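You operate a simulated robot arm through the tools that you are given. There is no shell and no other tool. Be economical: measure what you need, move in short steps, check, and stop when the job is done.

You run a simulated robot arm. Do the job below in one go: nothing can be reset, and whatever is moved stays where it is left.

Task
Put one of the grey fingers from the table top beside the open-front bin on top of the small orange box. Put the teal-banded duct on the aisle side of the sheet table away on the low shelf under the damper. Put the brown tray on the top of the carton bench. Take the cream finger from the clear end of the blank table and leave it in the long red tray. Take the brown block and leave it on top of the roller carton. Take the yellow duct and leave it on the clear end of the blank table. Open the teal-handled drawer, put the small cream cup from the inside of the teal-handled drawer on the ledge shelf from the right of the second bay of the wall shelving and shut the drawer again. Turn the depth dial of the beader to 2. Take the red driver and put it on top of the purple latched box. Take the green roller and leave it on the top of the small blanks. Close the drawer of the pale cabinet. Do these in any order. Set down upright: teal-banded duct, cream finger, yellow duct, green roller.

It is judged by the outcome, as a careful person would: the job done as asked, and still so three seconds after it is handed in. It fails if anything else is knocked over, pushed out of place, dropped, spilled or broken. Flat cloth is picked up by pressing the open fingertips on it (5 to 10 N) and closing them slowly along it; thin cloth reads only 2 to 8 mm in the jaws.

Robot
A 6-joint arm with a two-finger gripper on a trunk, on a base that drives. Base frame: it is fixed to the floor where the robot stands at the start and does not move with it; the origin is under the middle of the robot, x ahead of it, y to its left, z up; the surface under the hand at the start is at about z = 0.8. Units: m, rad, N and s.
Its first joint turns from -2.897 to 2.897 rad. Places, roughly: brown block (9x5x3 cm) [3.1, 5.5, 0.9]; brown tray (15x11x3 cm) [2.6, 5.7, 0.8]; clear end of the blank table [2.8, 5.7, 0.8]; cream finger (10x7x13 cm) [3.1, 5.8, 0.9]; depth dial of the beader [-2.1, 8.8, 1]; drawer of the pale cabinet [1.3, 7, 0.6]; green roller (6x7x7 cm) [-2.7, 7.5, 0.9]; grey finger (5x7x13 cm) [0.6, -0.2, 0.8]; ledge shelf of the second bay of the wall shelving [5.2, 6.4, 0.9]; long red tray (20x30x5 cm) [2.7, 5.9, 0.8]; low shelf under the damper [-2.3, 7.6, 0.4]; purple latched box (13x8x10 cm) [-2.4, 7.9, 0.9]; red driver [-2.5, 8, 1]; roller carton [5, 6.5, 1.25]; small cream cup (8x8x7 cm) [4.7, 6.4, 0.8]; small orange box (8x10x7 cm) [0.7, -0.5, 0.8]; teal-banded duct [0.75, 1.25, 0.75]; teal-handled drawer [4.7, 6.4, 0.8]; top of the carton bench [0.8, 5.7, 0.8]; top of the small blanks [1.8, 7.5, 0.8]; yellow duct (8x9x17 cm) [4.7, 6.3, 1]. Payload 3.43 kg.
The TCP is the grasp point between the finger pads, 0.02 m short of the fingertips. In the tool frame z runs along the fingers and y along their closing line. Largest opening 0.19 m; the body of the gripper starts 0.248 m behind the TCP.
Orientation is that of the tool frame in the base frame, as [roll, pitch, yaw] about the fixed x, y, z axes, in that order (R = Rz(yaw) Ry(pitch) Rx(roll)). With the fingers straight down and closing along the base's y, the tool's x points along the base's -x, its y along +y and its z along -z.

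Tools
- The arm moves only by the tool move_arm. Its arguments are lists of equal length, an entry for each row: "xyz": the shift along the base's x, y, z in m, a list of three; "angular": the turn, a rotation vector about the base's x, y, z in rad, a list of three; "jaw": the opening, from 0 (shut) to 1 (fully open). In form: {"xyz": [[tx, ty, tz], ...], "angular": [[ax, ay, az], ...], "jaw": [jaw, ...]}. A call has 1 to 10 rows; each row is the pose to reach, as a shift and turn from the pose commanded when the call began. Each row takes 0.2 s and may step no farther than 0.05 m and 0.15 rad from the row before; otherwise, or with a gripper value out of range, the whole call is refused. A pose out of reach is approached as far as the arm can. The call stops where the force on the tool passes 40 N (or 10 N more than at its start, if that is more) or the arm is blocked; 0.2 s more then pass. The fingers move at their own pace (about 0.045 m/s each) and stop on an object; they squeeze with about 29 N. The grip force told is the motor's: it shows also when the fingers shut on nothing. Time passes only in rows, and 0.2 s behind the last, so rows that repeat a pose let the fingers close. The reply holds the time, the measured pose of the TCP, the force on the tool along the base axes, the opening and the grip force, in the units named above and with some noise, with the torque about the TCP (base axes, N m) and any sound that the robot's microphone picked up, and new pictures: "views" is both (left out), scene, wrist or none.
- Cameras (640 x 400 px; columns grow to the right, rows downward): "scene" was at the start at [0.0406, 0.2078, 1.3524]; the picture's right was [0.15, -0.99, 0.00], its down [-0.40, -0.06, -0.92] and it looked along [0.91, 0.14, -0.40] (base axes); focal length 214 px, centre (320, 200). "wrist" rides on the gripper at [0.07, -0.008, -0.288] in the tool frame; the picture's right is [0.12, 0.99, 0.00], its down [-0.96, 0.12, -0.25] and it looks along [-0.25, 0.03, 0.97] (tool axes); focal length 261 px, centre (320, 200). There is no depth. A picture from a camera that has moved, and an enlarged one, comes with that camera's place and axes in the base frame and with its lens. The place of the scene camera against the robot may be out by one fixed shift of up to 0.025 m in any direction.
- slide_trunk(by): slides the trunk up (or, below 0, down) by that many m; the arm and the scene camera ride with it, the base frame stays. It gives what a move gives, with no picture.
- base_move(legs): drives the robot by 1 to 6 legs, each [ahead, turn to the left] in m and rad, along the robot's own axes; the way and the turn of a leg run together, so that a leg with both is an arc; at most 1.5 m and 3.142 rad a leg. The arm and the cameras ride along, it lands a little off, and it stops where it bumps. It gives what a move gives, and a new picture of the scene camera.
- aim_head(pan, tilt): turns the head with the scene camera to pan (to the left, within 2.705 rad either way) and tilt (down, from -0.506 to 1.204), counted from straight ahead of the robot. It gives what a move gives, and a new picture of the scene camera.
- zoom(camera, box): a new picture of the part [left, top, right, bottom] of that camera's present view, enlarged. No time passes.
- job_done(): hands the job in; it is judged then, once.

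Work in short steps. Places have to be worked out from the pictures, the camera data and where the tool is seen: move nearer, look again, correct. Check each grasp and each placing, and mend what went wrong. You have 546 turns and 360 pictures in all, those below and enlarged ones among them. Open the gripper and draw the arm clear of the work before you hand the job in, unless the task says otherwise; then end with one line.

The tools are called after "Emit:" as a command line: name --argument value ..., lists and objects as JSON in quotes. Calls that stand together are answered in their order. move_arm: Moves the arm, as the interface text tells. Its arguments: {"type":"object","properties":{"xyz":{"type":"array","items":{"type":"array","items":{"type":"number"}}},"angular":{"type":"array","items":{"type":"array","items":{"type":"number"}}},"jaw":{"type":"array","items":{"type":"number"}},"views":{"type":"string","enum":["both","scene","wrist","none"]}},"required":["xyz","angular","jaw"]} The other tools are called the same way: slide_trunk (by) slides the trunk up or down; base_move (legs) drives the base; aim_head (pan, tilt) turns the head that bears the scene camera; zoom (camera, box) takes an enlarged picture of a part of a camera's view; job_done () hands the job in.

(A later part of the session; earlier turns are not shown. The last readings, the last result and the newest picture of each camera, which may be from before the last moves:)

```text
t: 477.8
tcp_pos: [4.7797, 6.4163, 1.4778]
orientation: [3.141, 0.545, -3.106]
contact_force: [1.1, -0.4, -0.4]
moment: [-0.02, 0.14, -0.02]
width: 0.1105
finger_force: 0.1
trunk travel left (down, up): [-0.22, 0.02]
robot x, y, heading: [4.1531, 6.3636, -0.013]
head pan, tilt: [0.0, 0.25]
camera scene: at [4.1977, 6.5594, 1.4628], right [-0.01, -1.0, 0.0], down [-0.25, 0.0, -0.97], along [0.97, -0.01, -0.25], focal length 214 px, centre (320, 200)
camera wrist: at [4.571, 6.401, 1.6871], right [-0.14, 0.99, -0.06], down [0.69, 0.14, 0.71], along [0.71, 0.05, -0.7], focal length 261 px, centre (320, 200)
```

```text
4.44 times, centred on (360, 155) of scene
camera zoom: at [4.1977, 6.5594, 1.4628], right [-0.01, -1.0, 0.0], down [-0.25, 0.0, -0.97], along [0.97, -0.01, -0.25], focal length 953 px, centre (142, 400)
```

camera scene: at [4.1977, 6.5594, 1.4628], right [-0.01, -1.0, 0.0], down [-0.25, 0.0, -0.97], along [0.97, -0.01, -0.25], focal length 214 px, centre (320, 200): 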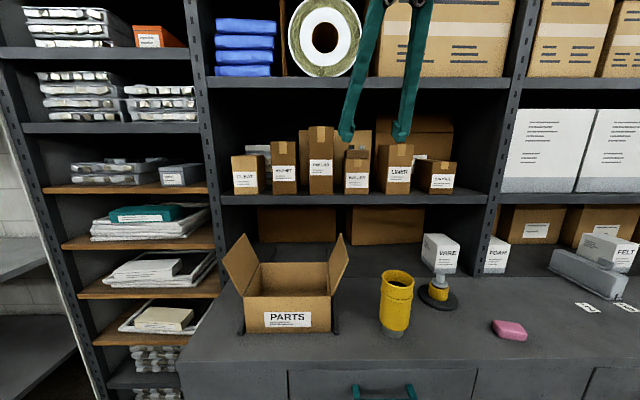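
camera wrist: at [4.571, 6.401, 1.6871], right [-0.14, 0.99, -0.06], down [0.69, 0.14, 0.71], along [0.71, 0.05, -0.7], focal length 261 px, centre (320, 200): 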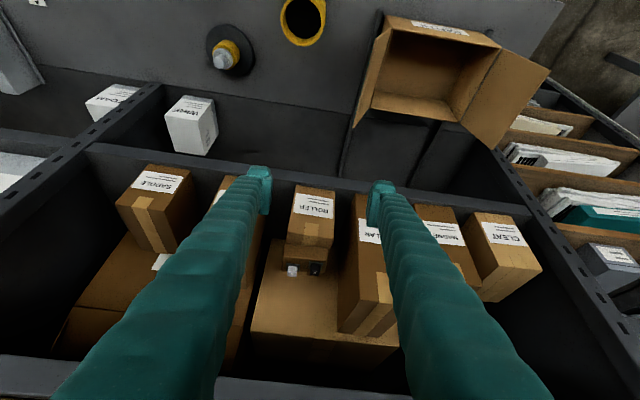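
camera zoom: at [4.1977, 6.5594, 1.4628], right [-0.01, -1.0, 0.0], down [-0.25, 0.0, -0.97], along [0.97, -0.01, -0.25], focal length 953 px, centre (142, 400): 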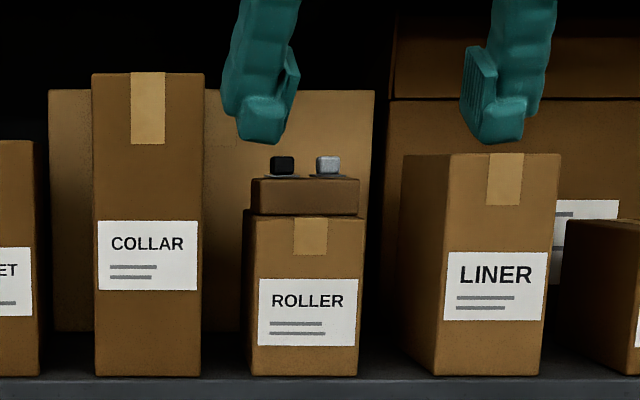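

The block rests flat on the ROLLER carton. Next the yellow duct at about (4.705, 6.345): bring the hand back to vertical above it.

Emit:
move_arm --xyz '[[-0.04, -0.01, -0.02], [-0.08, -0.02, -0.04], [-0.1, -0.03, -0.07], [-0.1, -0.04, -0.11], [-0.09, -0.05, -0.15], [-0.08, -0.07, -0.18], [-0.08, -0.07, -0.22]]' --angular '[[0, 0, 0], [-0.004, 0.12, 0], [-0.008, 0.24, 0], [-0.012, 0.36, 0], [-0.016, 0.46, 0], [-0.019, 0.544, 0], [-0.019, 0.544, 0]]' --jaw '[0.7, 0.7, 0.7, 0.7, 0.7, 0.7, 0.7]' --views "both"

```text
t: 479.4
tcp_pos: [4.7009, 6.3449, 1.2578]
orientation: [3.14, 0.0, -3.106]
contact_force: [0.4, 0.0, 0.0]
moment: [-0.02, 0.14, 0.0]
width: 0.1332
finger_force: 0.0
trunk travel left (down, up): [-0.22, 0.02]
robot x, y, heading: [4.1527, 6.3664, -0.012]
head pan, tilt: [0.0, 0.25]
camera scene: at [4.1974, 6.5594, 1.4628], right [-0.01, -1.0, 0.0], down [-0.25, 0.0, -0.97], along [0.97, -0.01, -0.25], focal length 214 px, centre (320, 200)
camera wrist: at [4.6309, 6.3353, 1.5448], right [-0.15, 0.99, 0.0], down [0.96, 0.15, 0.25], along [0.24, 0.04, -0.97], focal length 261 px, centre (320, 200)
```

scene: 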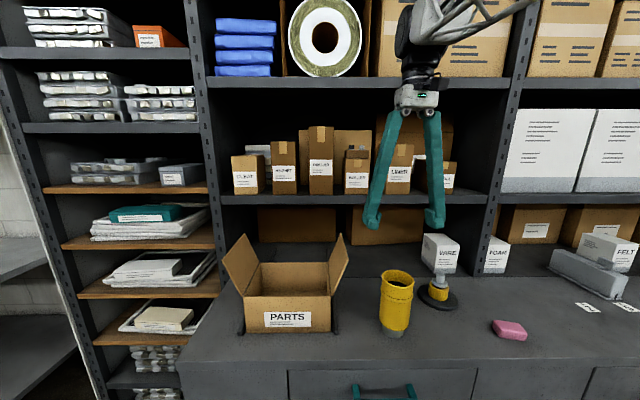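
wrist: 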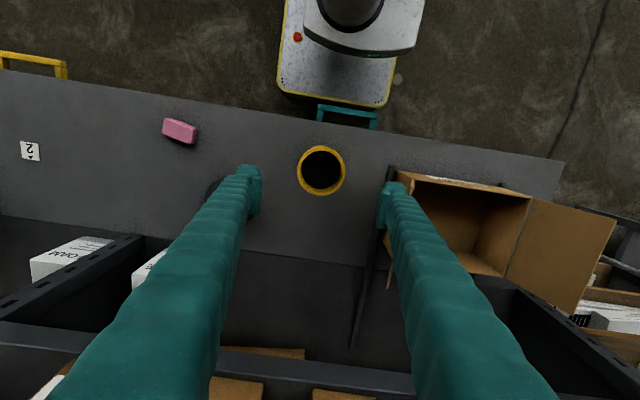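

Duct centred at (4.69, 6.348). Narrow the jaws, descend and grip.

Emit:
move_arm --xyz '[[-0.006, 0.003, -0.04], [-0.01, 0.003, -0.08], [-0.01, 0.003, -0.125], [-0.01, 0.003, -0.17], [-0.01, 0.003, -0.21], [-0.01, 0.003, -0.235], [-0.01, 0.003, -0.235], [-0.01, 0.003, -0.235], [-0.01, 0.003, -0.235]]' --angular '[[0, 0, 0], [0, 0, 0], [0, 0, 0], [0, 0, 0], [0, 0, 0], [0, 0, 0], [0, 0, 0], [0, 0, 0], [0, 0, 0]]' --jaw '[0.6, 0.58, 0.58, 0.58, 0.58, 0.58, 0, 0, 0]' --views "wrist"

```text
t: 481.4
tcp_pos: [4.6909, 6.3486, 1.0218]
orientation: [-3.141, 0.001, -3.106]
contact_force: [-0.9, -0.2, 0.4]
moment: [0.01, 0.03, -0.01]
width: 0.0812
finger_force: 29.3
trunk travel left (down, up): [-0.22, 0.02]
robot x, y, heading: [4.1541, 6.3658, -0.011]
head pan, tilt: [0.0, 0.25]
camera wrist: at [4.6196, 6.3381, 1.3094], right [-0.15, 0.99, 0.0], down [0.96, 0.15, 0.25], along [0.25, 0.04, -0.97], focal length 261 px, centre (320, 200)
```

wrist: 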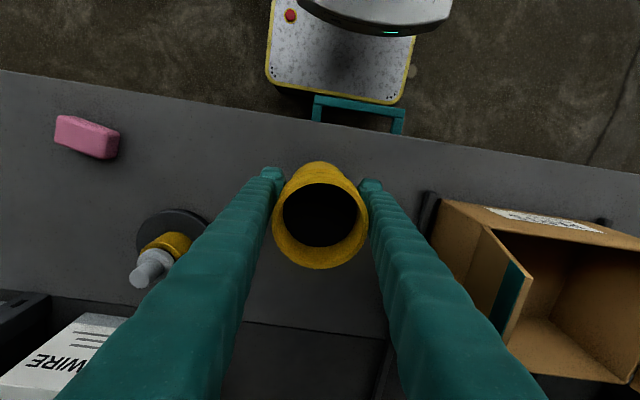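

Gripped (81 mm). Lift, back off and carry it to the east end of the blank table.

Emit:
move_arm --xyz '[[0, 0, 0.045], [0, 0, 0.09], [-0.01, 0, 0.135], [-0.04, 0, 0.165], [-0.07, 0, 0.18]]' --angular '[[0, 0, 0], [0, 0, 0], [0, 0, 0], [0, 0, 0], [0, 0, 0]]' --jaw '[0, 0, 0, 0, 0]' --views "none"

Emit:
base_move --legs '[[-0.42, 0], [0, -1.571], [0.5, 0], [0, -1.571]]'

Emit:
aim_head --pan 0.0 --tilt 0.6

```text
t: 482.6
tcp_pos: [4.6222, 6.3513, 1.2029]
orientation: [3.141, -0.002, -3.108]
contact_force: [1.2, -1.2, -2.8]
moment: [-0.03, 0.23, -0.01]
width: 0.0813
finger_force: 28.9
trunk travel left (down, up): [-0.22, 0.02]
robot x, y, heading: [4.1546, 6.3674, -0.014]
head pan, tilt: [0.0, 0.25]
```

```text
t: 495.7
tcp_pos: [3.2731, 5.8765, 1.2032]
orientation: [-3.141, 0.001, 0.033]
contact_force: [-0.3, 0.5, -1.9]
moment: [0.01, 0.0, 0.02]
width: 0.0815
finger_force: 28.9
trunk travel left (down, up): [-0.22, 0.02]
robot x, y, heading: [3.745, 5.8589, 3.129]
head pan, tilt: [0.0, 0.25]
camera scene: at [3.7177, 5.6574, 1.4627], right [0.01, 1.0, 0.0], down [0.25, 0.0, -0.97], along [-0.97, 0.01, -0.25], focal length 214 px, centre (320, 200)
```

scene: 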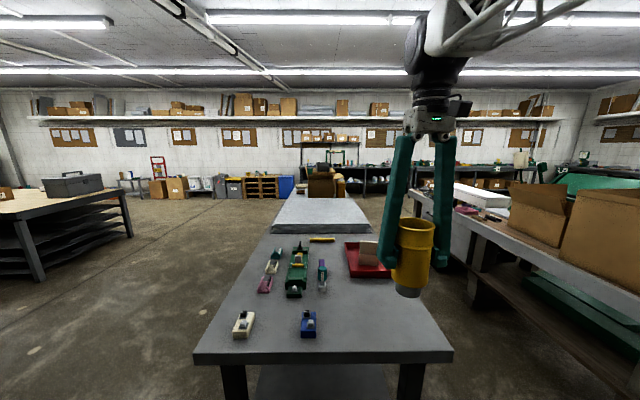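

```text
t: 496.5
tcp_pos: [3.2737, 5.8765, 1.2022]
orientation: [-3.141, 0.003, 0.031]
contact_force: [-0.4, -0.7, -2.7]
moment: [-0.02, -0.03, -0.01]
width: 0.0812
finger_force: 28.9
trunk travel left (down, up): [-0.22, 0.02]
robot x, y, heading: [3.7458, 5.8595, 3.127]
head pan, tilt: [0.0, 0.6]
camera scene: at [3.7226, 5.6573, 1.4306], right [0.01, 1.0, 0.0], down [0.56, -0.01, -0.83], along [-0.83, 0.01, -0.56], focal length 214 px, centre (320, 200)
```

scene: 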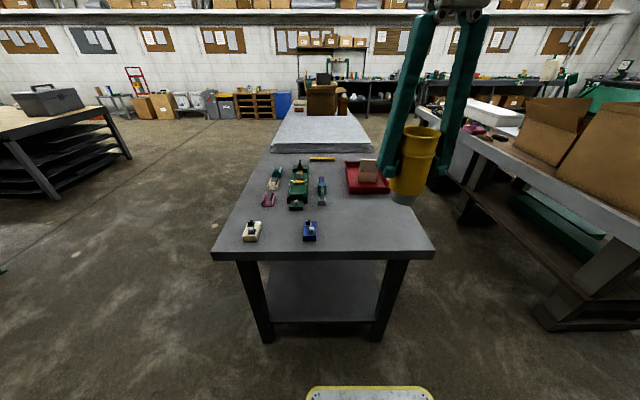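

Move over (3.02, 5.85) and lower.

Emit:
move_arm --xyz '[[-0.045, -0.005, 0], [-0.09, -0.01, 0], [-0.135, -0.015, 0], [-0.18, -0.02, 0], [-0.225, -0.025, -0.02], [-0.25, -0.025, -0.06], [-0.25, -0.025, -0.11], [-0.25, -0.025, -0.16], [-0.25, -0.025, -0.2], [-0.25, -0.025, -0.23]]' --angular '[[0, 0, 0], [0, 0, 0], [0, 0, 0], [0, 0, 0], [0, 0, 0], [0, 0, 0], [0, 0, 0], [0, 0, 0], [0, 0, 0], [0, 0, 0]]' --jaw '[0, 0, 0, 0, 0, 0, 0, 0, 0, 0]' --views "both"

```text
t: 498.7
tcp_pos: [3.0261, 5.8522, 0.9728]
orientation: [3.141, 0.001, 0.033]
contact_force: [-0.1, 0.3, -1.8]
moment: [0.03, 0.04, -0.03]
width: 0.0812
finger_force: 28.8
trunk travel left (down, up): [-0.22, 0.02]
robot x, y, heading: [3.7458, 5.863, 3.127]
head pan, tilt: [0.0, 0.6]
camera scene: at [3.7227, 5.6573, 1.4305], right [0.01, 1.0, 0.0], down [0.56, -0.01, -0.83], along [-0.82, 0.01, -0.56], focal length 214 px, centre (320, 200)
camera wrist: at [3.0957, 5.8627, 1.26], right [0.15, -0.99, 0.0], down [-0.96, -0.15, 0.25], along [-0.25, -0.04, -0.97], focal length 261 px, centre (320, 200)
```

scene: 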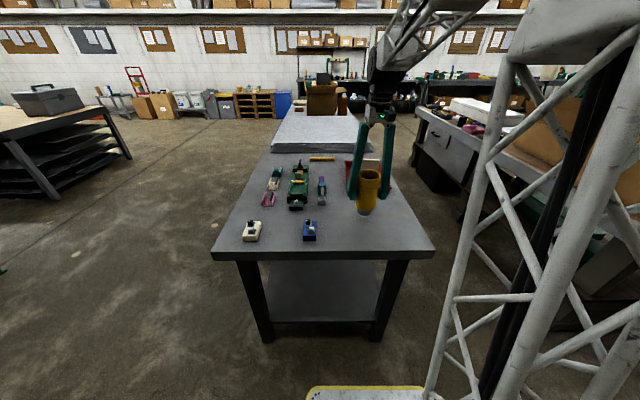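
wrist: 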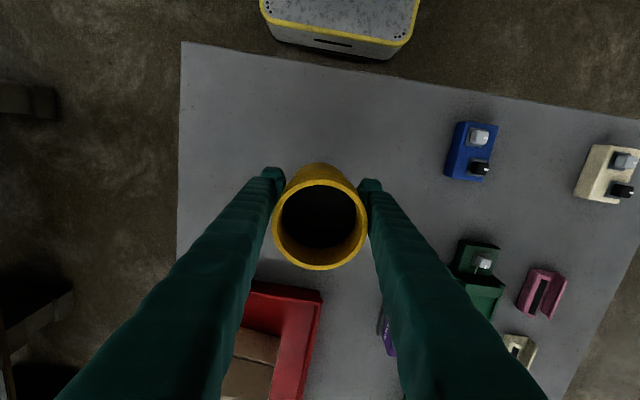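

Clear spot. Lower in small steps to contact.

Emit:
move_arm --xyz '[[0, 0, -0.015], [0, 0, -0.025], [0, 0, -0.031], [0, 0, -0.036], [0, 0, -0.041], [0, 0, -0.046], [0, 0, -0.051]]' --angular '[[0, 0, 0], [0, 0, 0], [0, 0, 0], [0, 0, 0], [0, 0, 0], [0, 0, 0], [0, 0, 0]]' --jaw '[0, 0, 0, 0, 0, 0, 0]' --views "none"

```text
t: 500.3
tcp_pos: [3.0231, 5.8519, 0.925]
orientation: [3.141, 0.004, 0.034]
contact_force: [-1.6, 3.2, 30.8]
moment: [-0.05, 0.2, -0.16]
width: 0.0797
finger_force: 29.0
trunk travel left (down, up): [-0.22, 0.02]
robot x, y, heading: [3.7435, 5.8634, 3.128]
head pan, tilt: [0.0, 0.6]
```

Emit:
move_arm --xyz '[[0, 0, 0.006], [0, 0, 0.006], [0, 0, 0.006], [0, 0, 0.006], [0, 0, 0.04], [0, 0, 0.09], [0, 0, 0.14], [0, 0, 0.19], [0, 0, 0.24]]' --angular '[[0, 0, 0], [0, 0, 0], [0, 0, 0], [0, 0, 0], [0, 0, 0], [0, 0, 0], [0, 0, 0], [0, 0, 0], [0, 0, 0]]' --jaw '[0, 0.5, 0.6, 0.62, 0.62, 0.62, 0.62, 0.62, 0.62]' --views "both"

```text
t: 502.3
tcp_pos: [3.0244, 5.8531, 1.1644]
orientation: [3.141, -0.001, 0.033]
contact_force: [-0.7, -0.5, -0.7]
moment: [-0.01, -0.04, -0.01]
width: 0.1178
finger_force: 0.0
trunk travel left (down, up): [-0.22, 0.02]
robot x, y, heading: [3.7423, 5.8605, 3.129]
head pan, tilt: [0.0, 0.6]
camera scene: at [3.7225, 5.6573, 1.4304], right [0.01, 1.0, 0.0], down [0.56, -0.01, -0.82], along [-0.82, 0.01, -0.57], focal length 214 px, centre (320, 200)
camera wrist: at [3.094, 5.8629, 1.4524], right [0.15, -0.99, 0.0], down [-0.96, -0.15, 0.25], along [-0.25, -0.04, -0.97], focal length 261 px, centre (320, 200)
```

scene: 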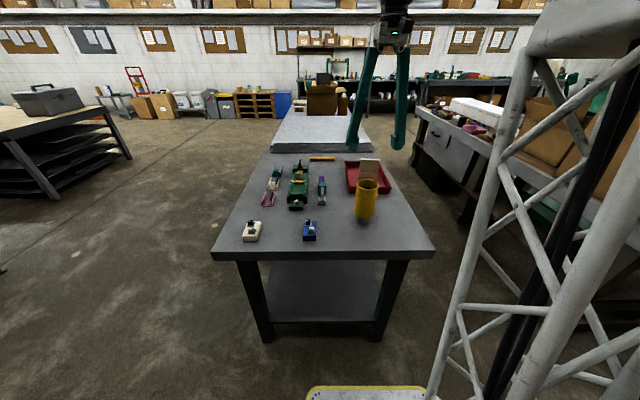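
wrist: 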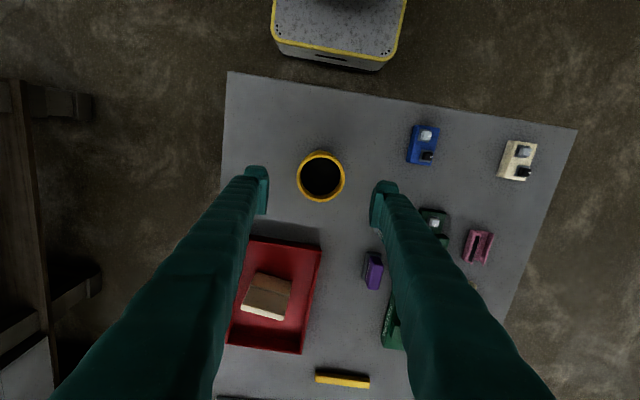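

Yellow duct stands upright on the clear end. Now back to the shelving for the teal-handled drawer.

Emit:
move_arm --xyz '[[0.03, 0, 0.02], [0.07, 0, 0.04], [0.11, 0, 0.06], [0.15, 0, 0.07], [0.19, 0, 0.07], [0.22, 0, 0.07]]' --angular '[[0, 0, 0], [0, 0, 0], [0, 0, 0], [0, 0, 0], [0, 0, 0], [0, 0, 0]]' --jaw '[0.4, 0.3, 0.2, 0.2, 0.2, 0.2]' --views "none"

Emit:
base_move --legs '[[0, 1.571], [-0.53, 0], [0, 1.575]]'

Emit:
aim_head --pan 0.0 --tilt 0.5

```text
t: 503.7
tcp_pos: [3.2426, 5.8515, 1.23]
orientation: [-3.141, 0.001, 0.033]
contact_force: [-1.3, 0.2, -0.3]
moment: [0.0, -0.18, 0.03]
width: 0.038
finger_force: 0.0
trunk travel left (down, up): [-0.22, 0.02]
robot x, y, heading: [3.742, 5.8629, 3.13]
head pan, tilt: [0.0, 0.6]
```

```text
t: 514.8
tcp_pos: [4.2297, 6.3891, 1.2311]
orientation: [-3.141, 0.001, -3.119]
contact_force: [-0.6, -0.2, 0.4]
moment: [0.06, -0.01, -0.02]
width: 0.0381
finger_force: 0.0
trunk travel left (down, up): [-0.22, 0.02]
robot x, y, heading: [3.7292, 6.3873, -0.029]
head pan, tilt: [0.0, 0.6]
camera scene: at [3.7707, 6.5794, 1.4305], right [-0.03, -1.0, 0.0], down [-0.56, 0.01, -0.83], along [0.82, -0.02, -0.56], focal length 214 px, centre (320, 200)
```

scene: 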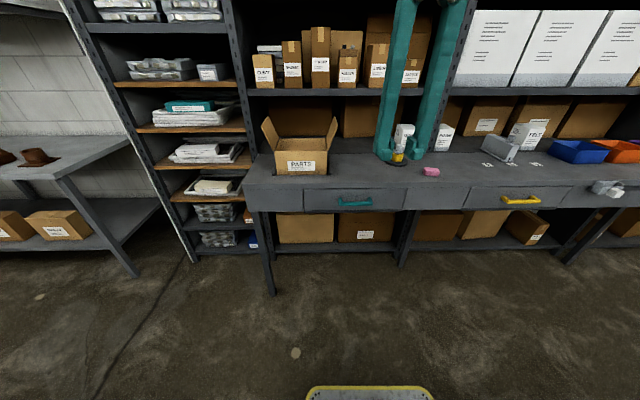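

```text
t: 515.5
tcp_pos: [4.2302, 6.3906, 1.2315]
orientation: [-3.141, 0.0, -3.12]
contact_force: [0.4, -0.5, -0.2]
moment: [-0.01, 0.02, 0.0]
width: 0.0382
finger_force: 0.1
trunk travel left (down, up): [-0.22, 0.02]
robot x, y, heading: [3.7281, 6.3905, -0.026]
head pan, tilt: [0.0, 0.499]
camera scene: at [3.7733, 6.5794, 1.4396], right [-0.03, -1.0, 0.0], down [-0.48, 0.01, -0.88], along [0.88, -0.02, -0.48], focal length 214 px, centre (320, 200)
```

scene: 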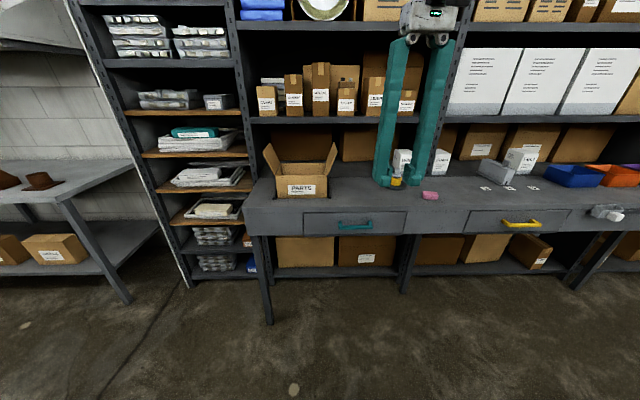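

Rotate the hand 90° (closing along x) while moving above the handle.

Emit:
move_arm --xyz '[[0.03, 0, 0], [0.06, 0, 0], [0.09, 0, -0.01], [0.12, 0, -0.02], [0.15, 0, -0.03], [0.18, 0, -0.05], [0.21, 0, -0.07], [0.24, 0, -0.09], [0.27, 0, -0.11], [0.3, 0, -0.13]]' --angular '[[0, 0, 0.148], [0, 0, 0.296], [0, 0, 0.444], [0, 0, 0.592], [0, 0, 0.74], [0, 0, 0.888], [0, 0, 1.036], [0, 0, 1.184], [0, 0, 1.332], [0, 0, 1.48]]' --jaw '[0.2, 0.2, 0.2, 0.2, 0.2, 0.2, 0.2, 0.2, 0.2, 0.2]' --views "wrist"

```text
t: 517.7
tcp_pos: [4.5313, 6.3888, 1.1019]
orientation: [-3.14, 0.001, -1.638]
contact_force: [-0.8, -0.7, 1.0]
moment: [0.01, -0.18, 0.01]
width: 0.0379
finger_force: 0.0
trunk travel left (down, up): [-0.22, 0.02]
robot x, y, heading: [3.7279, 6.3885, -0.029]
head pan, tilt: [0.0, 0.499]
camera wrist: at [4.533, 6.3175, 1.3895], right [-1.0, -0.05, 0.0], down [-0.05, 0.97, 0.25], along [-0.01, 0.25, -0.97], focal length 261 px, centre (320, 200)
```

wrist: 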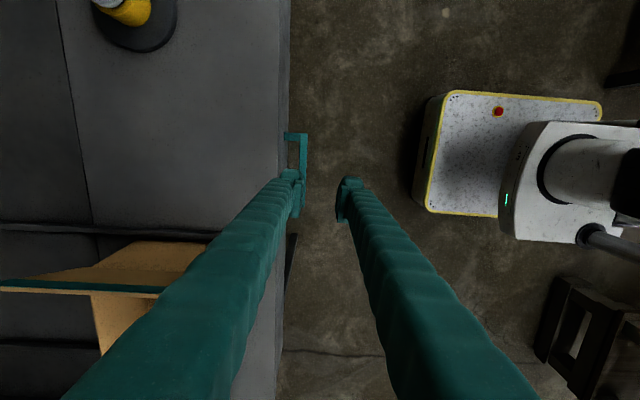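

Emit:
zoom --camera "wrist" --box '[260, 110, 360, 230]'

Emit:
zoom --camera "scene" --box '[300, 200, 420, 250]'

```text
3.33 times, centred on (310, 170) of wrist
camera zoom: at [4.533, 6.3175, 1.3895], right [-1.0, -0.05, 0.0], down [-0.05, 0.97, 0.25], along [-0.01, 0.25, -0.97], focal length 869 px, centre (353, 300)
```

zoom: 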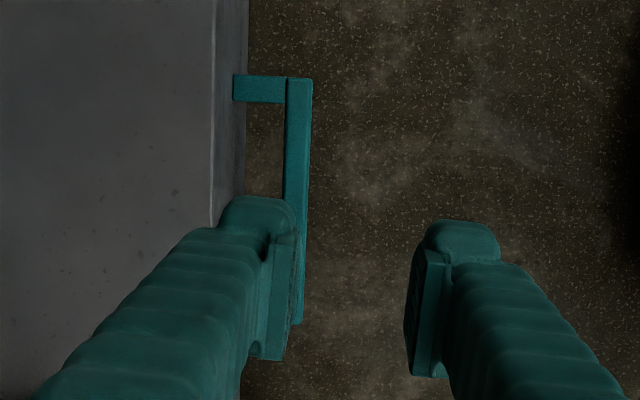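

```text
5.33 times, centred on (360, 225) of scene
camera zoom: at [3.7727, 6.5794, 1.4396], right [-0.03, -1.0, 0.0], down [-0.48, 0.01, -0.88], along [0.88, -0.02, -0.48], focal length 1144 px, centre (107, 67)
```

zoom: 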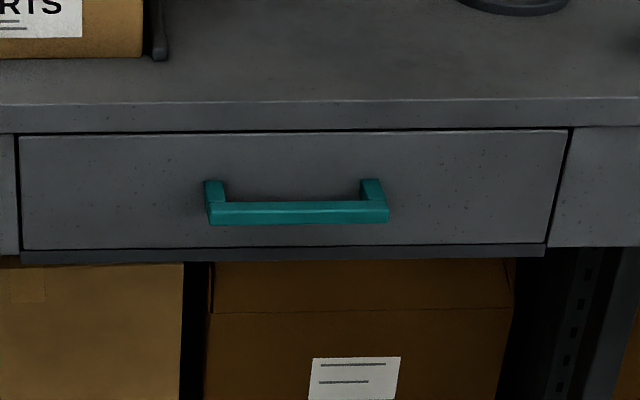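

Handle bar at x≈4.567, z≈0.83 with a ~2.5 cm gap behind. I align yaw exactly and lower to just above to check.

Emit:
move_arm --xyz '[[0.018, 0.003, -0.02], [0.036, 0.006, -0.05], [0.036, 0.006, -0.09], [0.036, 0.006, -0.13], [0.036, 0.006, -0.17]]' --angular '[[0, 0, 0.03], [0, 0, 0.067], [0, 0, 0.067], [0, 0, 0.067], [0, 0, 0.067]]' --jaw '[0.18, 0.175, 0.175, 0.175, 0.175]' --views "none"

Emit:
zoom --camera "wrist" --box '[260, 110, 360, 230]'

```text
t: 519.1
tcp_pos: [4.5666, 6.3977, 0.9391]
orientation: [-3.134, -0.001, -1.573]
contact_force: [-8.9, -0.5, 24.5]
moment: [-0.33, -0.86, -0.07]
width: 0.029
finger_force: 0.2
trunk travel left (down, up): [-0.22, 0.02]
robot x, y, heading: [3.7314, 6.3866, -0.027]
head pan, tilt: [0.0, 0.499]
stopped in row 5: the force on the tool passed its limit at 44 N (the readings are from after the stop); the commanded pose is now the measured one
```

```text
3.33 times, centred on (310, 170) of wrist
camera zoom: at [4.5724, 6.3269, 1.2248], right [-0.99, -0.12, -0.01], down [-0.12, 0.96, 0.25], along [-0.02, 0.25, -0.97], focal length 869 px, centre (353, 300)
```

zoom: 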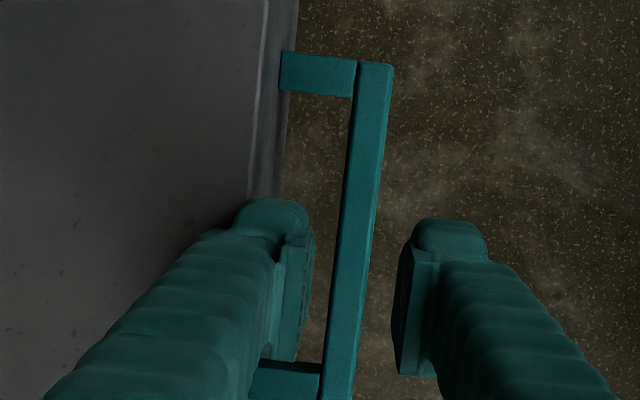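

The back finger hit the counter lip. I lift, tilt the hand 0.15 rad so that the back finger slips under the lip behind the bar, and try again carefully.

Emit:
move_arm --xyz '[[0, 0, 0.03], [-0.001, -0.003, 0.04], [-0.001, -0.003, 0.02], [-0.001, -0.003, -0.01], [-0.001, -0.003, -0.035]]' --angular '[[0, 0, 0], [0, -0.15, 0], [0, -0.15, 0], [0, -0.15, 0], [0, -0.15, 0]]' --jaw '[0.19, 0.19, 0.19, 0.18, 0.175]' --views "none"

Emit:
zoom --camera "wrist" --box '[260, 110, 360, 230]'

```text
t: 520.0
tcp_pos: [4.5673, 6.393, 0.941]
orientation: [-2.978, 0.001, -1.573]
contact_force: [-5.9, 0.3, 13.8]
moment: [-0.01, -0.48, -0.02]
width: 0.0324
finger_force: 0.1
trunk travel left (down, up): [-0.22, 0.02]
robot x, y, heading: [3.7269, 6.3888, -0.024]
head pan, tilt: [0.0, 0.499]
stopped in row 4: the force on the tool passed its limit at 175 N (the readings are from after the stop); the commanded pose is now the measured one
```

```text
3.33 times, centred on (310, 170) of wrist
camera zoom: at [4.5278, 6.3226, 1.2256], right [-0.98, -0.12, -0.16], down [-0.15, 0.96, 0.23], along [0.13, 0.25, -0.96], focal length 869 px, centre (353, 300)
```

zoom: 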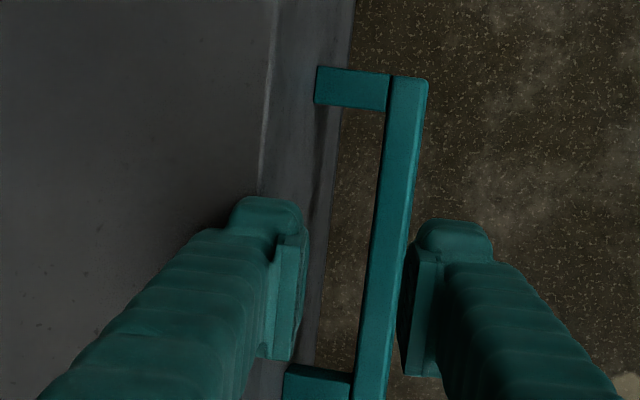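

I must descend along the slanted finger line. Raise, shift -x, then slide down along the tool axis.

Emit:
move_arm --xyz '[[-0.01, 0, 0.03], [-0.021, 0, 0.03], [-0.018, 0, 0.01], [-0.0145, 0, -0.015], [-0.011, 0, -0.038], [-0.0075, 0, -0.06], [-0.004, 0, -0.085], [-0.0005, 0, -0.108]]' --angular '[[0, 0, 0], [0, 0, 0], [0, 0, 0], [0, 0, 0], [0, 0, 0], [0, 0, 0], [0, 0, 0], [0, 0, 0]]' --jaw '[0.175, 0.175, 0.175, 0.175, 0.175, 0.175, 0.175, 0.175]' --views "wrist"

Emit:
zoom --camera "wrist" --box '[260, 110, 360, 230]'

```text
t: 521.9
tcp_pos: [4.5631, 6.3949, 0.8354]
orientation: [-2.981, 0.0, -1.573]
contact_force: [-19.9, 0.1, 17.4]
moment: [0.05, -0.57, -0.14]
width: 0.0236
finger_force: 0.0
trunk travel left (down, up): [-0.22, 0.02]
robot x, y, heading: [3.7288, 6.3894, -0.026]
head pan, tilt: [0.0, 0.499]
stopped in row 8: the force on the tool passed its limit at 93 N (the readings are from after the stop); the commanded pose is now the measured one
camera wrist: at [4.525, 6.3236, 1.121], right [-0.98, -0.12, -0.16], down [-0.15, 0.96, 0.23], along [0.13, 0.25, -0.96], focal length 261 px, centre (320, 200)
```

wrist: 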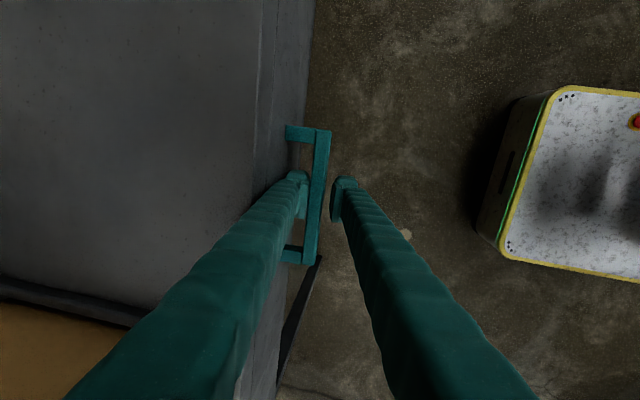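

```text
3.33 times, centred on (310, 170) of wrist
camera zoom: at [4.525, 6.3236, 1.121], right [-0.98, -0.12, -0.16], down [-0.15, 0.96, 0.23], along [0.13, 0.25, -0.96], focal length 869 px, centre (353, 300)
```

zoom: 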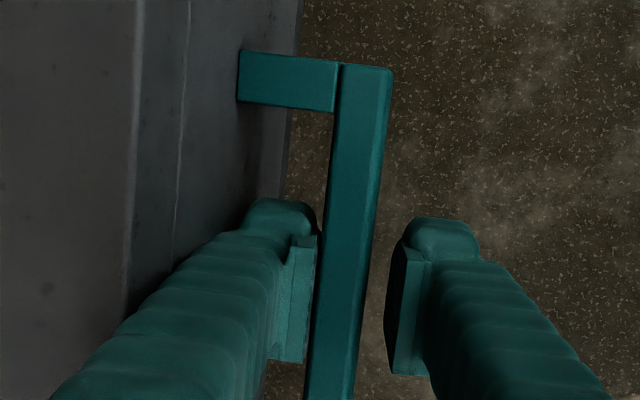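

The back finger is now behind the bar. Close on it and pull gently.

Emit:
move_arm --xyz '[[0, 0, 0], [0, 0, 0], [0, 0, 0]]' --angular '[[0, 0, 0], [0, 0, 0], [0, 0, 0]]' --jaw '[0, 0, 0]' --views "none"

Emit:
move_arm --xyz '[[-0.01, 0, 0], [-0.025, 0, 0], [-0.05, 0, 0], [-0.08, 0, 0], [-0.11, 0, 0]]' --angular '[[0, 0, 0], [0, 0, 0], [0, 0, 0], [0, 0, 0], [0, 0, 0]]' --jaw '[0, 0, 0, 0, 0]' --views "both"

```text
t: 522.7
tcp_pos: [4.5651, 6.3943, 0.8343]
orientation: [-2.98, 0.001, -1.571]
contact_force: [1.2, -0.6, 11.4]
moment: [0.06, 0.48, -0.15]
width: 0.0138
finger_force: 44.8
trunk travel left (down, up): [-0.22, 0.02]
robot x, y, heading: [3.7264, 6.3856, -0.027]
head pan, tilt: [0.0, 0.499]
```

```text
t: 523.9
tcp_pos: [4.4562, 6.394, 0.8358]
orientation: [-2.977, 0.002, -1.573]
contact_force: [1.1, 35.7, 11.7]
moment: [0.19, 0.6, -0.22]
width: 0.0134
finger_force: 44.6
trunk travel left (down, up): [-0.22, 0.02]
robot x, y, heading: [3.7311, 6.3864, -0.023]
head pan, tilt: [0.0, 0.499]
camera scene: at [3.7728, 6.5808, 1.4395], right [-0.02, -1.0, 0.0], down [-0.48, 0.01, -0.88], along [0.88, -0.02, -0.48], focal length 214 px, centre (320, 200)
camera wrist: at [4.4174, 6.3238, 1.1198], right [-0.98, -0.12, -0.16], down [-0.15, 0.96, 0.23], along [0.13, 0.25, -0.96], focal length 261 px, centre (320, 200)
```

scene: 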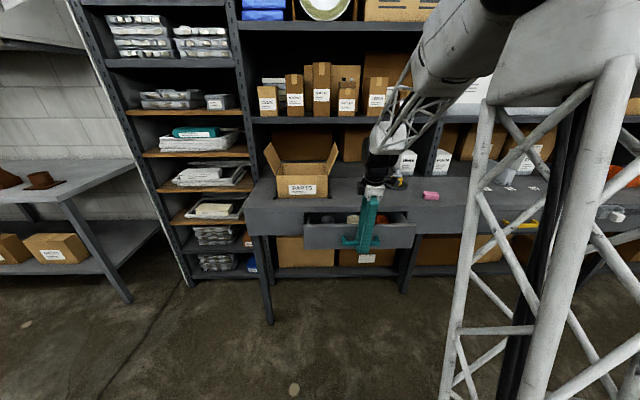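
wrist: 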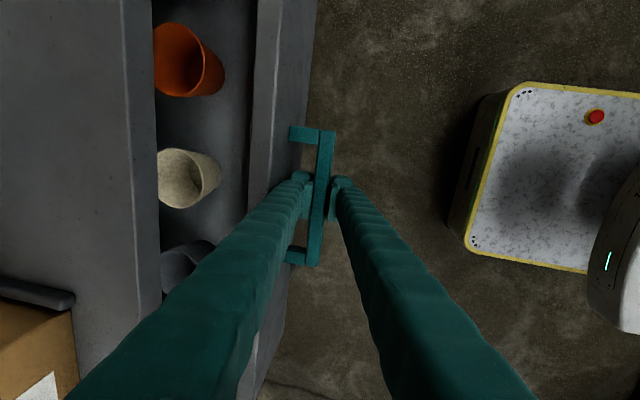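

The drawer slides; three cups inside: orange, cream, grey. Pull further.

Emit:
move_arm --xyz '[[-0.03, 0.003, 0], [-0.06, 0.003, 0], [-0.09, 0.003, 0], [-0.11, 0.003, 0]]' --angular '[[0, 0, 0], [0, 0, 0], [0, 0, 0], [0, 0, 0]]' --jaw '[0, 0, 0, 0]' --views "wrist"

```text
t: 524.9
tcp_pos: [4.3456, 6.3955, 0.8344]
orientation: [-2.979, 0.001, -1.571]
contact_force: [-1.1, -10.0, 8.4]
moment: [-0.06, 0.72, -0.95]
width: 0.0135
finger_force: 45.2
trunk travel left (down, up): [-0.22, 0.02]
robot x, y, heading: [3.7263, 6.3879, -0.028]
head pan, tilt: [0.0, 0.499]
camera wrist: at [4.3063, 6.3241, 1.1197], right [-0.98, -0.12, -0.16], down [-0.15, 0.96, 0.23], along [0.13, 0.25, -0.96], focal length 261 px, centre (320, 200)
```

wrist: 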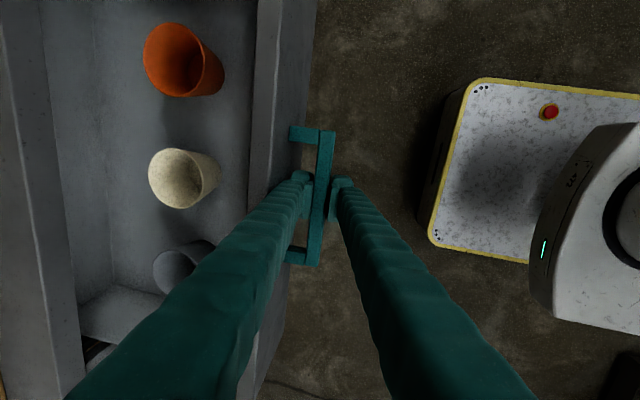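

Open enough (22 cm). Release the handle and rise along the finger line.

Emit:
move_arm --xyz '[[0, 0, 0], [0, 0, 0], [-0.004, 0, 0.03], [-0.009, 0, 0.06], [-0.015, 0, 0.1], [-0.02, 0, 0.15], [-0.02, 0, 0.2], [-0.02, 0, 0.25], [-0.02, 0, 0.3]]' --angular '[[0, 0, 0], [0, 0, 0], [0, 0, 0], [0, 0, 0], [0, 0, 0], [0, 0, 0], [0, 0.08, 0], [0, 0.15, 0], [0, 0.15, 0]]' --jaw '[0.15, 0.17, 0.17, 0.17, 0.17, 0.3, 0.5, 0.6, 0.6]' --views "wrist"

```text
refused: row 6 steps farther than a row can; nothing moved
```

Emit:
move_arm --xyz '[[0, 0, 0], [0, 0, 0], [-0.004, 0, 0.03], [-0.009, 0, 0.06], [-0.015, 0, 0.1], [-0.015, 0, 0.14], [-0.015, 0, 0.18], [-0.015, 0, 0.22], [-0.015, 0, 0.26]]' --angular '[[0, 0, 0], [0, 0, 0], [0, 0, 0], [0, 0, 0], [0, 0, 0], [0, 0, 0], [0, 0.08, 0], [0, 0.15, 0], [0, 0.15, 0]]' --jaw '[0.15, 0.17, 0.17, 0.17, 0.17, 0.3, 0.5, 0.6, 0.6]' --views "both"

```text
t: 525.6
tcp_pos: [4.3396, 6.3962, 0.8367]
orientation: [-2.99, 0.002, -1.572]
contact_force: [-0.3, -0.9, -14.4]
moment: [-0.05, 0.74, -0.32]
width: 0.0302
finger_force: 0.0
trunk travel left (down, up): [-0.22, 0.02]
robot x, y, heading: [3.7283, 6.3871, -0.023]
head pan, tilt: [0.0, 0.499]
stopped in row 3: the force on the tool passed its limit at 68 N (the readings are from after the stop); the commanded pose is now the measured one
camera scene: at [3.7736, 6.5795, 1.4394], right [-0.03, -1.0, 0.0], down [-0.48, 0.01, -0.88], along [0.88, -0.02, -0.48], focal length 214 px, centre (320, 200)
camera wrist: at [4.3044, 6.3249, 1.122], right [-0.98, -0.12, -0.15], down [-0.15, 0.96, 0.23], along [0.12, 0.25, -0.96], focal length 261 px, centre (320, 200)
```

scene: 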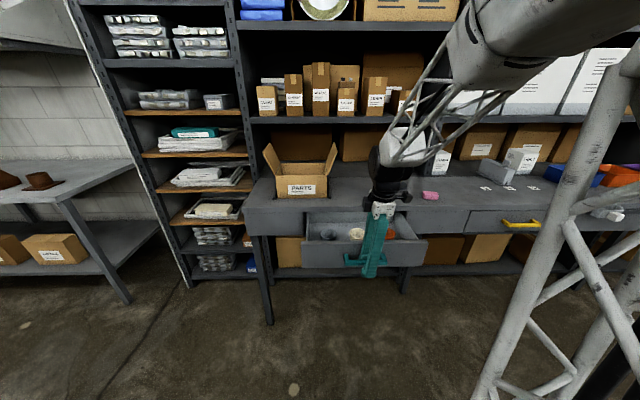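
wrist: 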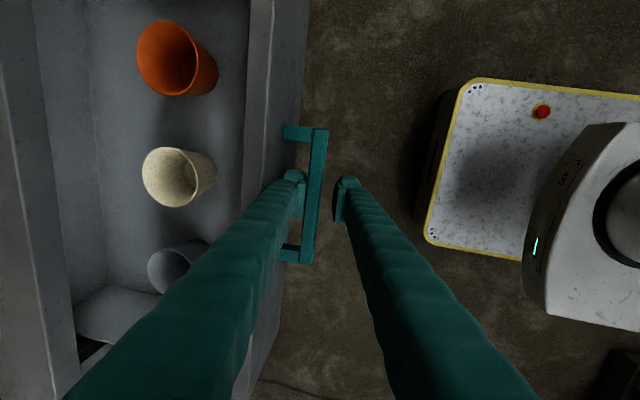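

A snag while rising. I nudge +4 mm in x, open a touch, and rise straight up.

Emit:
move_arm --xyz '[[0.004, 0, 0], [0.004, 0, 0.005], [0.004, 0, 0.015], [0.004, 0, 0.03], [0.004, 0, 0.05]]' --angular '[[0, 0, 0], [0, 0, 0], [0, 0, 0], [0, 0, 0], [0, 0, 0]]' --jaw '[0.18, 0.18, 0.18, 0.18, 0.18]' --views "wrist"

```text
t: 526.8
tcp_pos: [4.345, 6.3968, 0.8883]
orientation: [-2.988, 0.003, -1.575]
contact_force: [-0.9, -0.2, 0.2]
moment: [0.0, 0.04, 0.01]
width: 0.034
finger_force: 0.1
trunk travel left (down, up): [-0.22, 0.02]
robot x, y, heading: [3.7304, 6.3869, -0.025]
head pan, tilt: [0.0, 0.499]
camera wrist: at [4.3091, 6.3254, 1.1743], right [-0.98, -0.12, -0.15], down [-0.15, 0.96, 0.23], along [0.12, 0.25, -0.96], focal length 261 px, centre (320, 200)
```

wrist: 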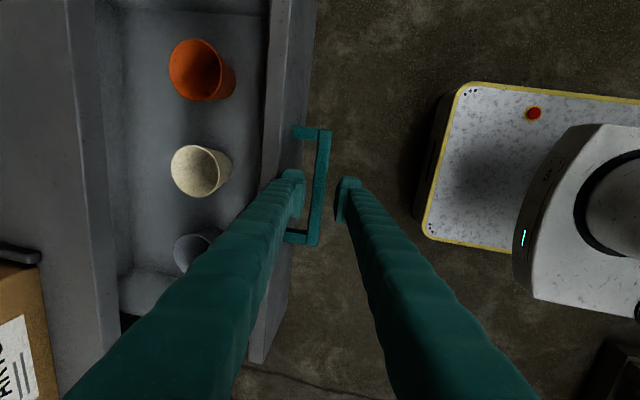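

Free. Rise, level the hand and turn it back so it closes along y.

Emit:
move_arm --xyz '[[0, 0, 0.04], [0, 0, 0.08], [0, 0, 0.12], [0, 0, 0.16], [0, 0, 0.2], [0, 0, 0.24]]' --angular '[[0, 0, 0], [0, 0.05, 0], [0, 0.1, 0], [0, 0.153, 0], [0, 0.153, 0], [0, 0.153, 0]]' --jaw '[0.2, 0.3, 0.4, 0.5, 0.55, 0.55]' --views "none"

Emit:
move_arm --xyz '[[0.01, 0, 0], [0.02, 0, 0], [0.03, 0, 0], [0.04, 0, 0], [0.05, 0, 0], [0.06, 0, 0], [0.08, 0, 0], [0.1, 0, 0], [0.12, 0, 0], [0.14, 0, 0]]' --angular '[[0, 0, -0.149], [0, 0, -0.298], [0, 0, -0.447], [0, 0, -0.596], [0, 0, -0.745], [0, 0, -0.894], [0, 0, -1.043], [0, 0, -1.192], [0, 0, -1.341], [0, 0, -1.489]]' --jaw '[0.55, 0.55, 0.55, 0.55, 0.55, 0.55, 0.55, 0.55, 0.55, 0.55]' --views "wrist"

```text
t: 528.2
tcp_pos: [4.3429, 6.3974, 1.1246]
orientation: [3.14, 0.003, -1.574]
contact_force: [0.1, 0.9, 0.1]
moment: [0.05, 0.03, -0.02]
width: 0.1045
finger_force: 0.0
trunk travel left (down, up): [-0.22, 0.02]
robot x, y, heading: [3.7279, 6.3846, -0.024]
head pan, tilt: [0.0, 0.499]
```

```text
t: 530.4
tcp_pos: [4.4843, 6.3959, 1.1284]
orientation: [3.141, 0.003, -3.064]
contact_force: [0.0, 0.4, 0.6]
moment: [-0.01, -0.08, 0.02]
width: 0.1044
finger_force: 0.1
trunk travel left (down, up): [-0.22, 0.02]
robot x, y, heading: [3.7278, 6.3887, -0.024]
head pan, tilt: [0.0, 0.499]
camera wrist: at [4.4135, 6.3822, 1.4155], right [-0.19, 0.98, 0.0], down [0.95, 0.19, 0.25], along [0.24, 0.05, -0.97], focal length 261 px, centre (320, 200)
```

wrist: 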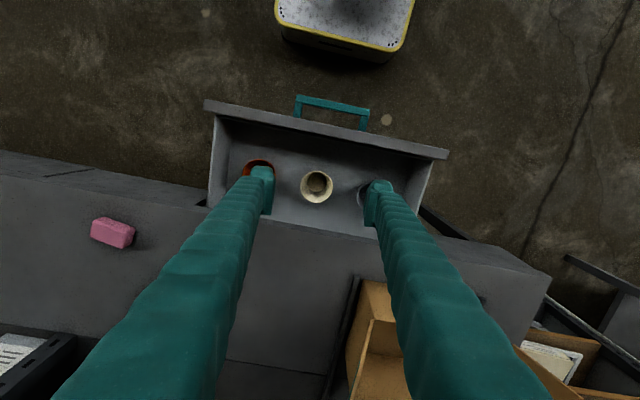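

Emit:
zoom --camera "wrist" --box '[230, 130, 400, 240]'

```text
3.64 times, centred on (315, 185) of wrist
camera zoom: at [4.4135, 6.3822, 1.4155], right [-0.19, 0.98, 0.0], down [0.95, 0.19, 0.25], along [0.24, 0.05, -0.97], focal length 948 px, centre (338, 254)
```

zoom: 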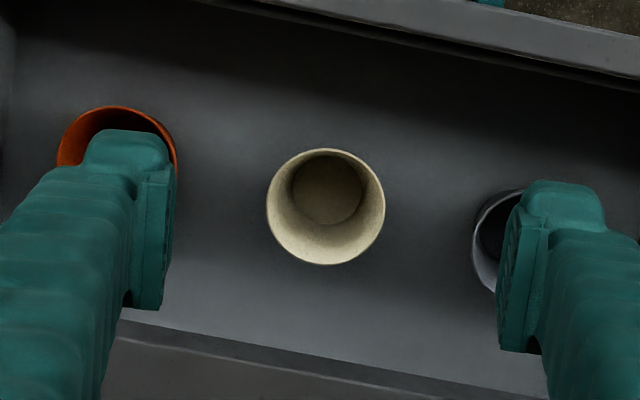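

Cup centre ≈(4.523, 6.398), radius 3.5 cm; neighbours' edges 8.7 cm away. With opening 8.5 cm I descend to z≈0.85.

Emit:
move_arm --xyz '[[0.02, 0.001, -0.03], [0.038, 0.002, -0.06], [0.038, 0.002, -0.1], [0.038, 0.002, -0.14], [0.038, 0.002, -0.18], [0.038, 0.002, -0.21], [0.038, 0.002, -0.24]]' --angular '[[0, 0, -0.03], [0, 0, -0.077], [0, 0, -0.077], [0, 0, -0.077], [0, 0, -0.077], [0, 0, -0.077], [0, 0, -0.077]]' --jaw '[0.46, 0.46, 0.46, 0.46, 0.46, 0.46, 0.46]' --views "wrist"

```text
t: 532.0
tcp_pos: [4.5199, 6.3977, 0.8878]
orientation: [3.142, 0.002, -3.139]
contact_force: [0.2, -1.3, 0.4]
moment: [0.02, -0.05, 0.04]
width: 0.0874
finger_force: 0.0
trunk travel left (down, up): [-0.22, 0.02]
robot x, y, heading: [3.7301, 6.3916, -0.026]
head pan, tilt: [0.0, 0.499]
camera wrist: at [4.4491, 6.3892, 1.1756], right [-0.12, 0.99, 0.0], down [0.96, 0.12, 0.25], along [0.25, 0.03, -0.97], focal length 261 px, centre (320, 200)
```

wrist: 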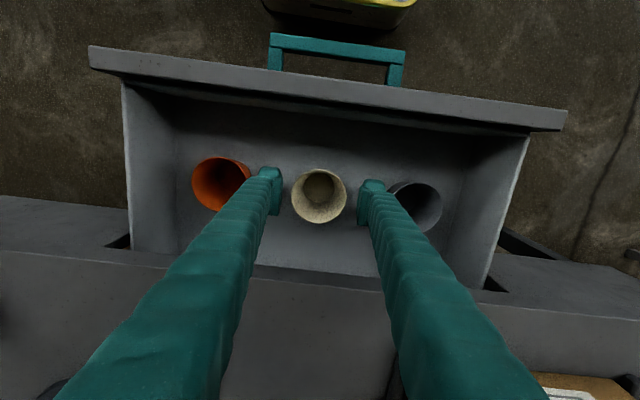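

Cup lies between the fingers, rim ≈0.845. Lower 6 cm and close.

Emit:
move_arm --xyz '[[0.004, 0, -0.03], [0.004, 0, -0.06], [0.004, 0, -0.06], [0.004, 0, -0.06], [0.004, 0, -0.06]]' --angular '[[0, 0, 0], [0, 0, 0], [0, 0, 0], [0, 0, 0], [0, 0, 0]]' --jaw '[0.46, 0.46, 0, 0, 0]' --views "wrist"

```text
t: 533.2
tcp_pos: [4.5244, 6.3992, 0.8288]
orientation: [-3.14, 0.002, -3.139]
contact_force: [-1.3, -0.1, -0.5]
moment: [0.01, 0.01, 0.0]
width: 0.0731
finger_force: 29.1
trunk travel left (down, up): [-0.22, 0.02]
robot x, y, heading: [3.7271, 6.3873, -0.024]
head pan, tilt: [0.0, 0.499]
camera wrist: at [4.4542, 6.3893, 1.1159], right [-0.12, 0.99, 0.0], down [0.96, 0.12, 0.25], along [0.25, 0.03, -0.97], focal length 261 px, centre (320, 200)
```

wrist: 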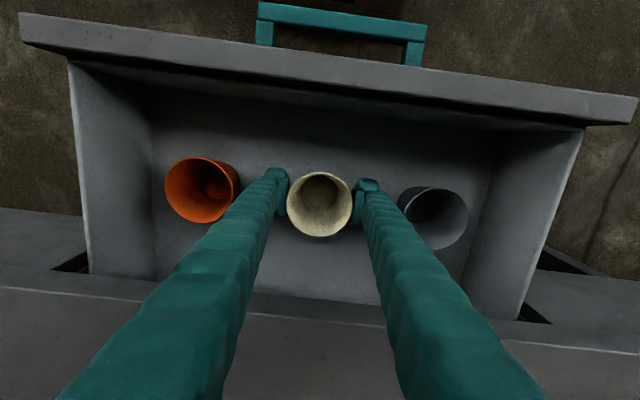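

Gripped (73 mm). Lift out, drive 0.15 m closer and set the cup temporarily on the counter.

Emit:
move_arm --xyz '[[0, 0, 0.03], [0, 0, 0.07], [0, 0, 0.115], [0, 0, 0.16], [0, 0, 0.205], [0, 0, 0.25]]' --angular '[[0, 0, 0], [0, 0, 0], [0, 0, 0], [0, 0, 0], [0, 0, 0], [0, 0, 0]]' --jaw '[0, 0, 0, 0, 0, 0]' --views "wrist"

Emit:
base_move --legs '[[0.15, 0]]'

```text
t: 534.6
tcp_pos: [4.5296, 6.4009, 1.0767]
orientation: [3.139, 0.0, -3.14]
contact_force: [-0.4, -0.1, -1.0]
moment: [0.04, 0.03, 0.01]
width: 0.0729
finger_force: 28.7
trunk travel left (down, up): [-0.22, 0.02]
robot x, y, heading: [3.7296, 6.3865, -0.022]
head pan, tilt: [0.0, 0.499]
camera wrist: at [4.4576, 6.3916, 1.3646], right [-0.12, 0.99, 0.0], down [0.96, 0.12, 0.25], along [0.25, 0.03, -0.97], focal length 261 px, centre (320, 200)
```

wrist: 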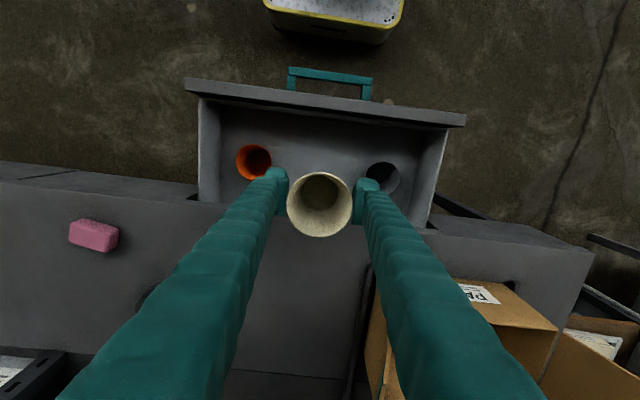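

```text
t: 535.9
tcp_pos: [4.674, 6.3917, 1.0769]
orientation: [3.142, 0.002, 3.137]
contact_force: [0.2, -0.9, -0.1]
moment: [0.0, -0.05, 0.01]
width: 0.073
finger_force: 29.2
trunk travel left (down, up): [-0.22, 0.02]
robot x, y, heading: [3.8729, 6.38, -0.036]
head pan, tilt: [0.0, 0.499]
camera scene: at [3.9203, 6.5752, 1.4396], right [-0.03, -1.0, 0.0], down [-0.48, 0.01, -0.88], along [0.88, -0.03, -0.48], focal length 214 px, centre (320, 200)
```

scene: 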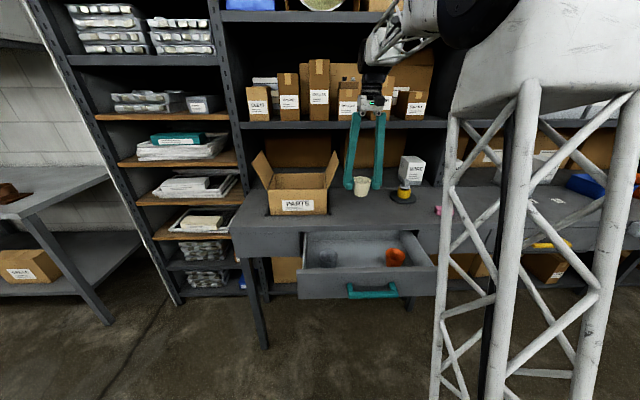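

Move to (4.75, 6.33) and lower onto the counter.

Emit:
move_arm --xyz '[[0.03, -0.03, -0.01], [0.06, -0.055, -0.03], [0.076, -0.062, -0.06], [0.076, -0.062, -0.08], [0.076, -0.062, -0.09], [0.076, -0.062, -0.097], [0.076, -0.062, -0.104], [0.076, -0.062, -0.111], [0.076, -0.062, -0.118]]' --angular '[[0, 0, 0], [0, 0, 0], [0, 0, 0], [0, 0, 0], [0, 0, 0], [0, 0, 0], [0, 0, 0], [0, 0, 0], [0, 0, 0]]' --jaw '[0, 0, 0, 0, 0, 0, 0, 0, 0]' --views "wrist"

```text
t: 537.9
tcp_pos: [4.7493, 6.3287, 0.9569]
orientation: [3.141, -0.001, 3.138]
contact_force: [-0.7, -0.6, 7.2]
moment: [0.05, -0.09, 0.02]
width: 0.0718
finger_force: 29.0
trunk travel left (down, up): [-0.22, 0.02]
robot x, y, heading: [3.8766, 6.3824, -0.031]
head pan, tilt: [0.0, 0.499]
camera wrist: at [4.6796, 6.3201, 1.2447], right [-0.12, 0.99, 0.0], down [0.96, 0.11, 0.25], along [0.25, 0.03, -0.97], focal length 261 px, centre (320, 200)
```

wrist: 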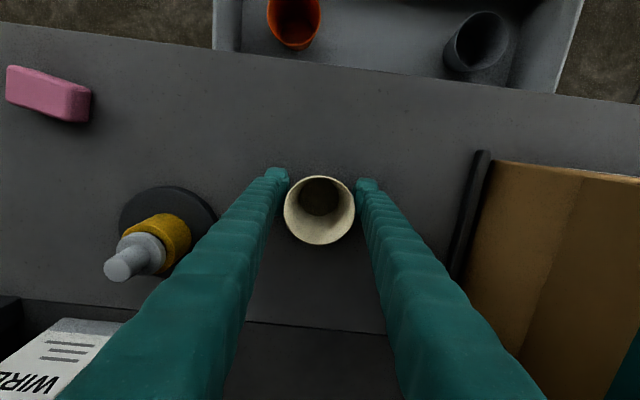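

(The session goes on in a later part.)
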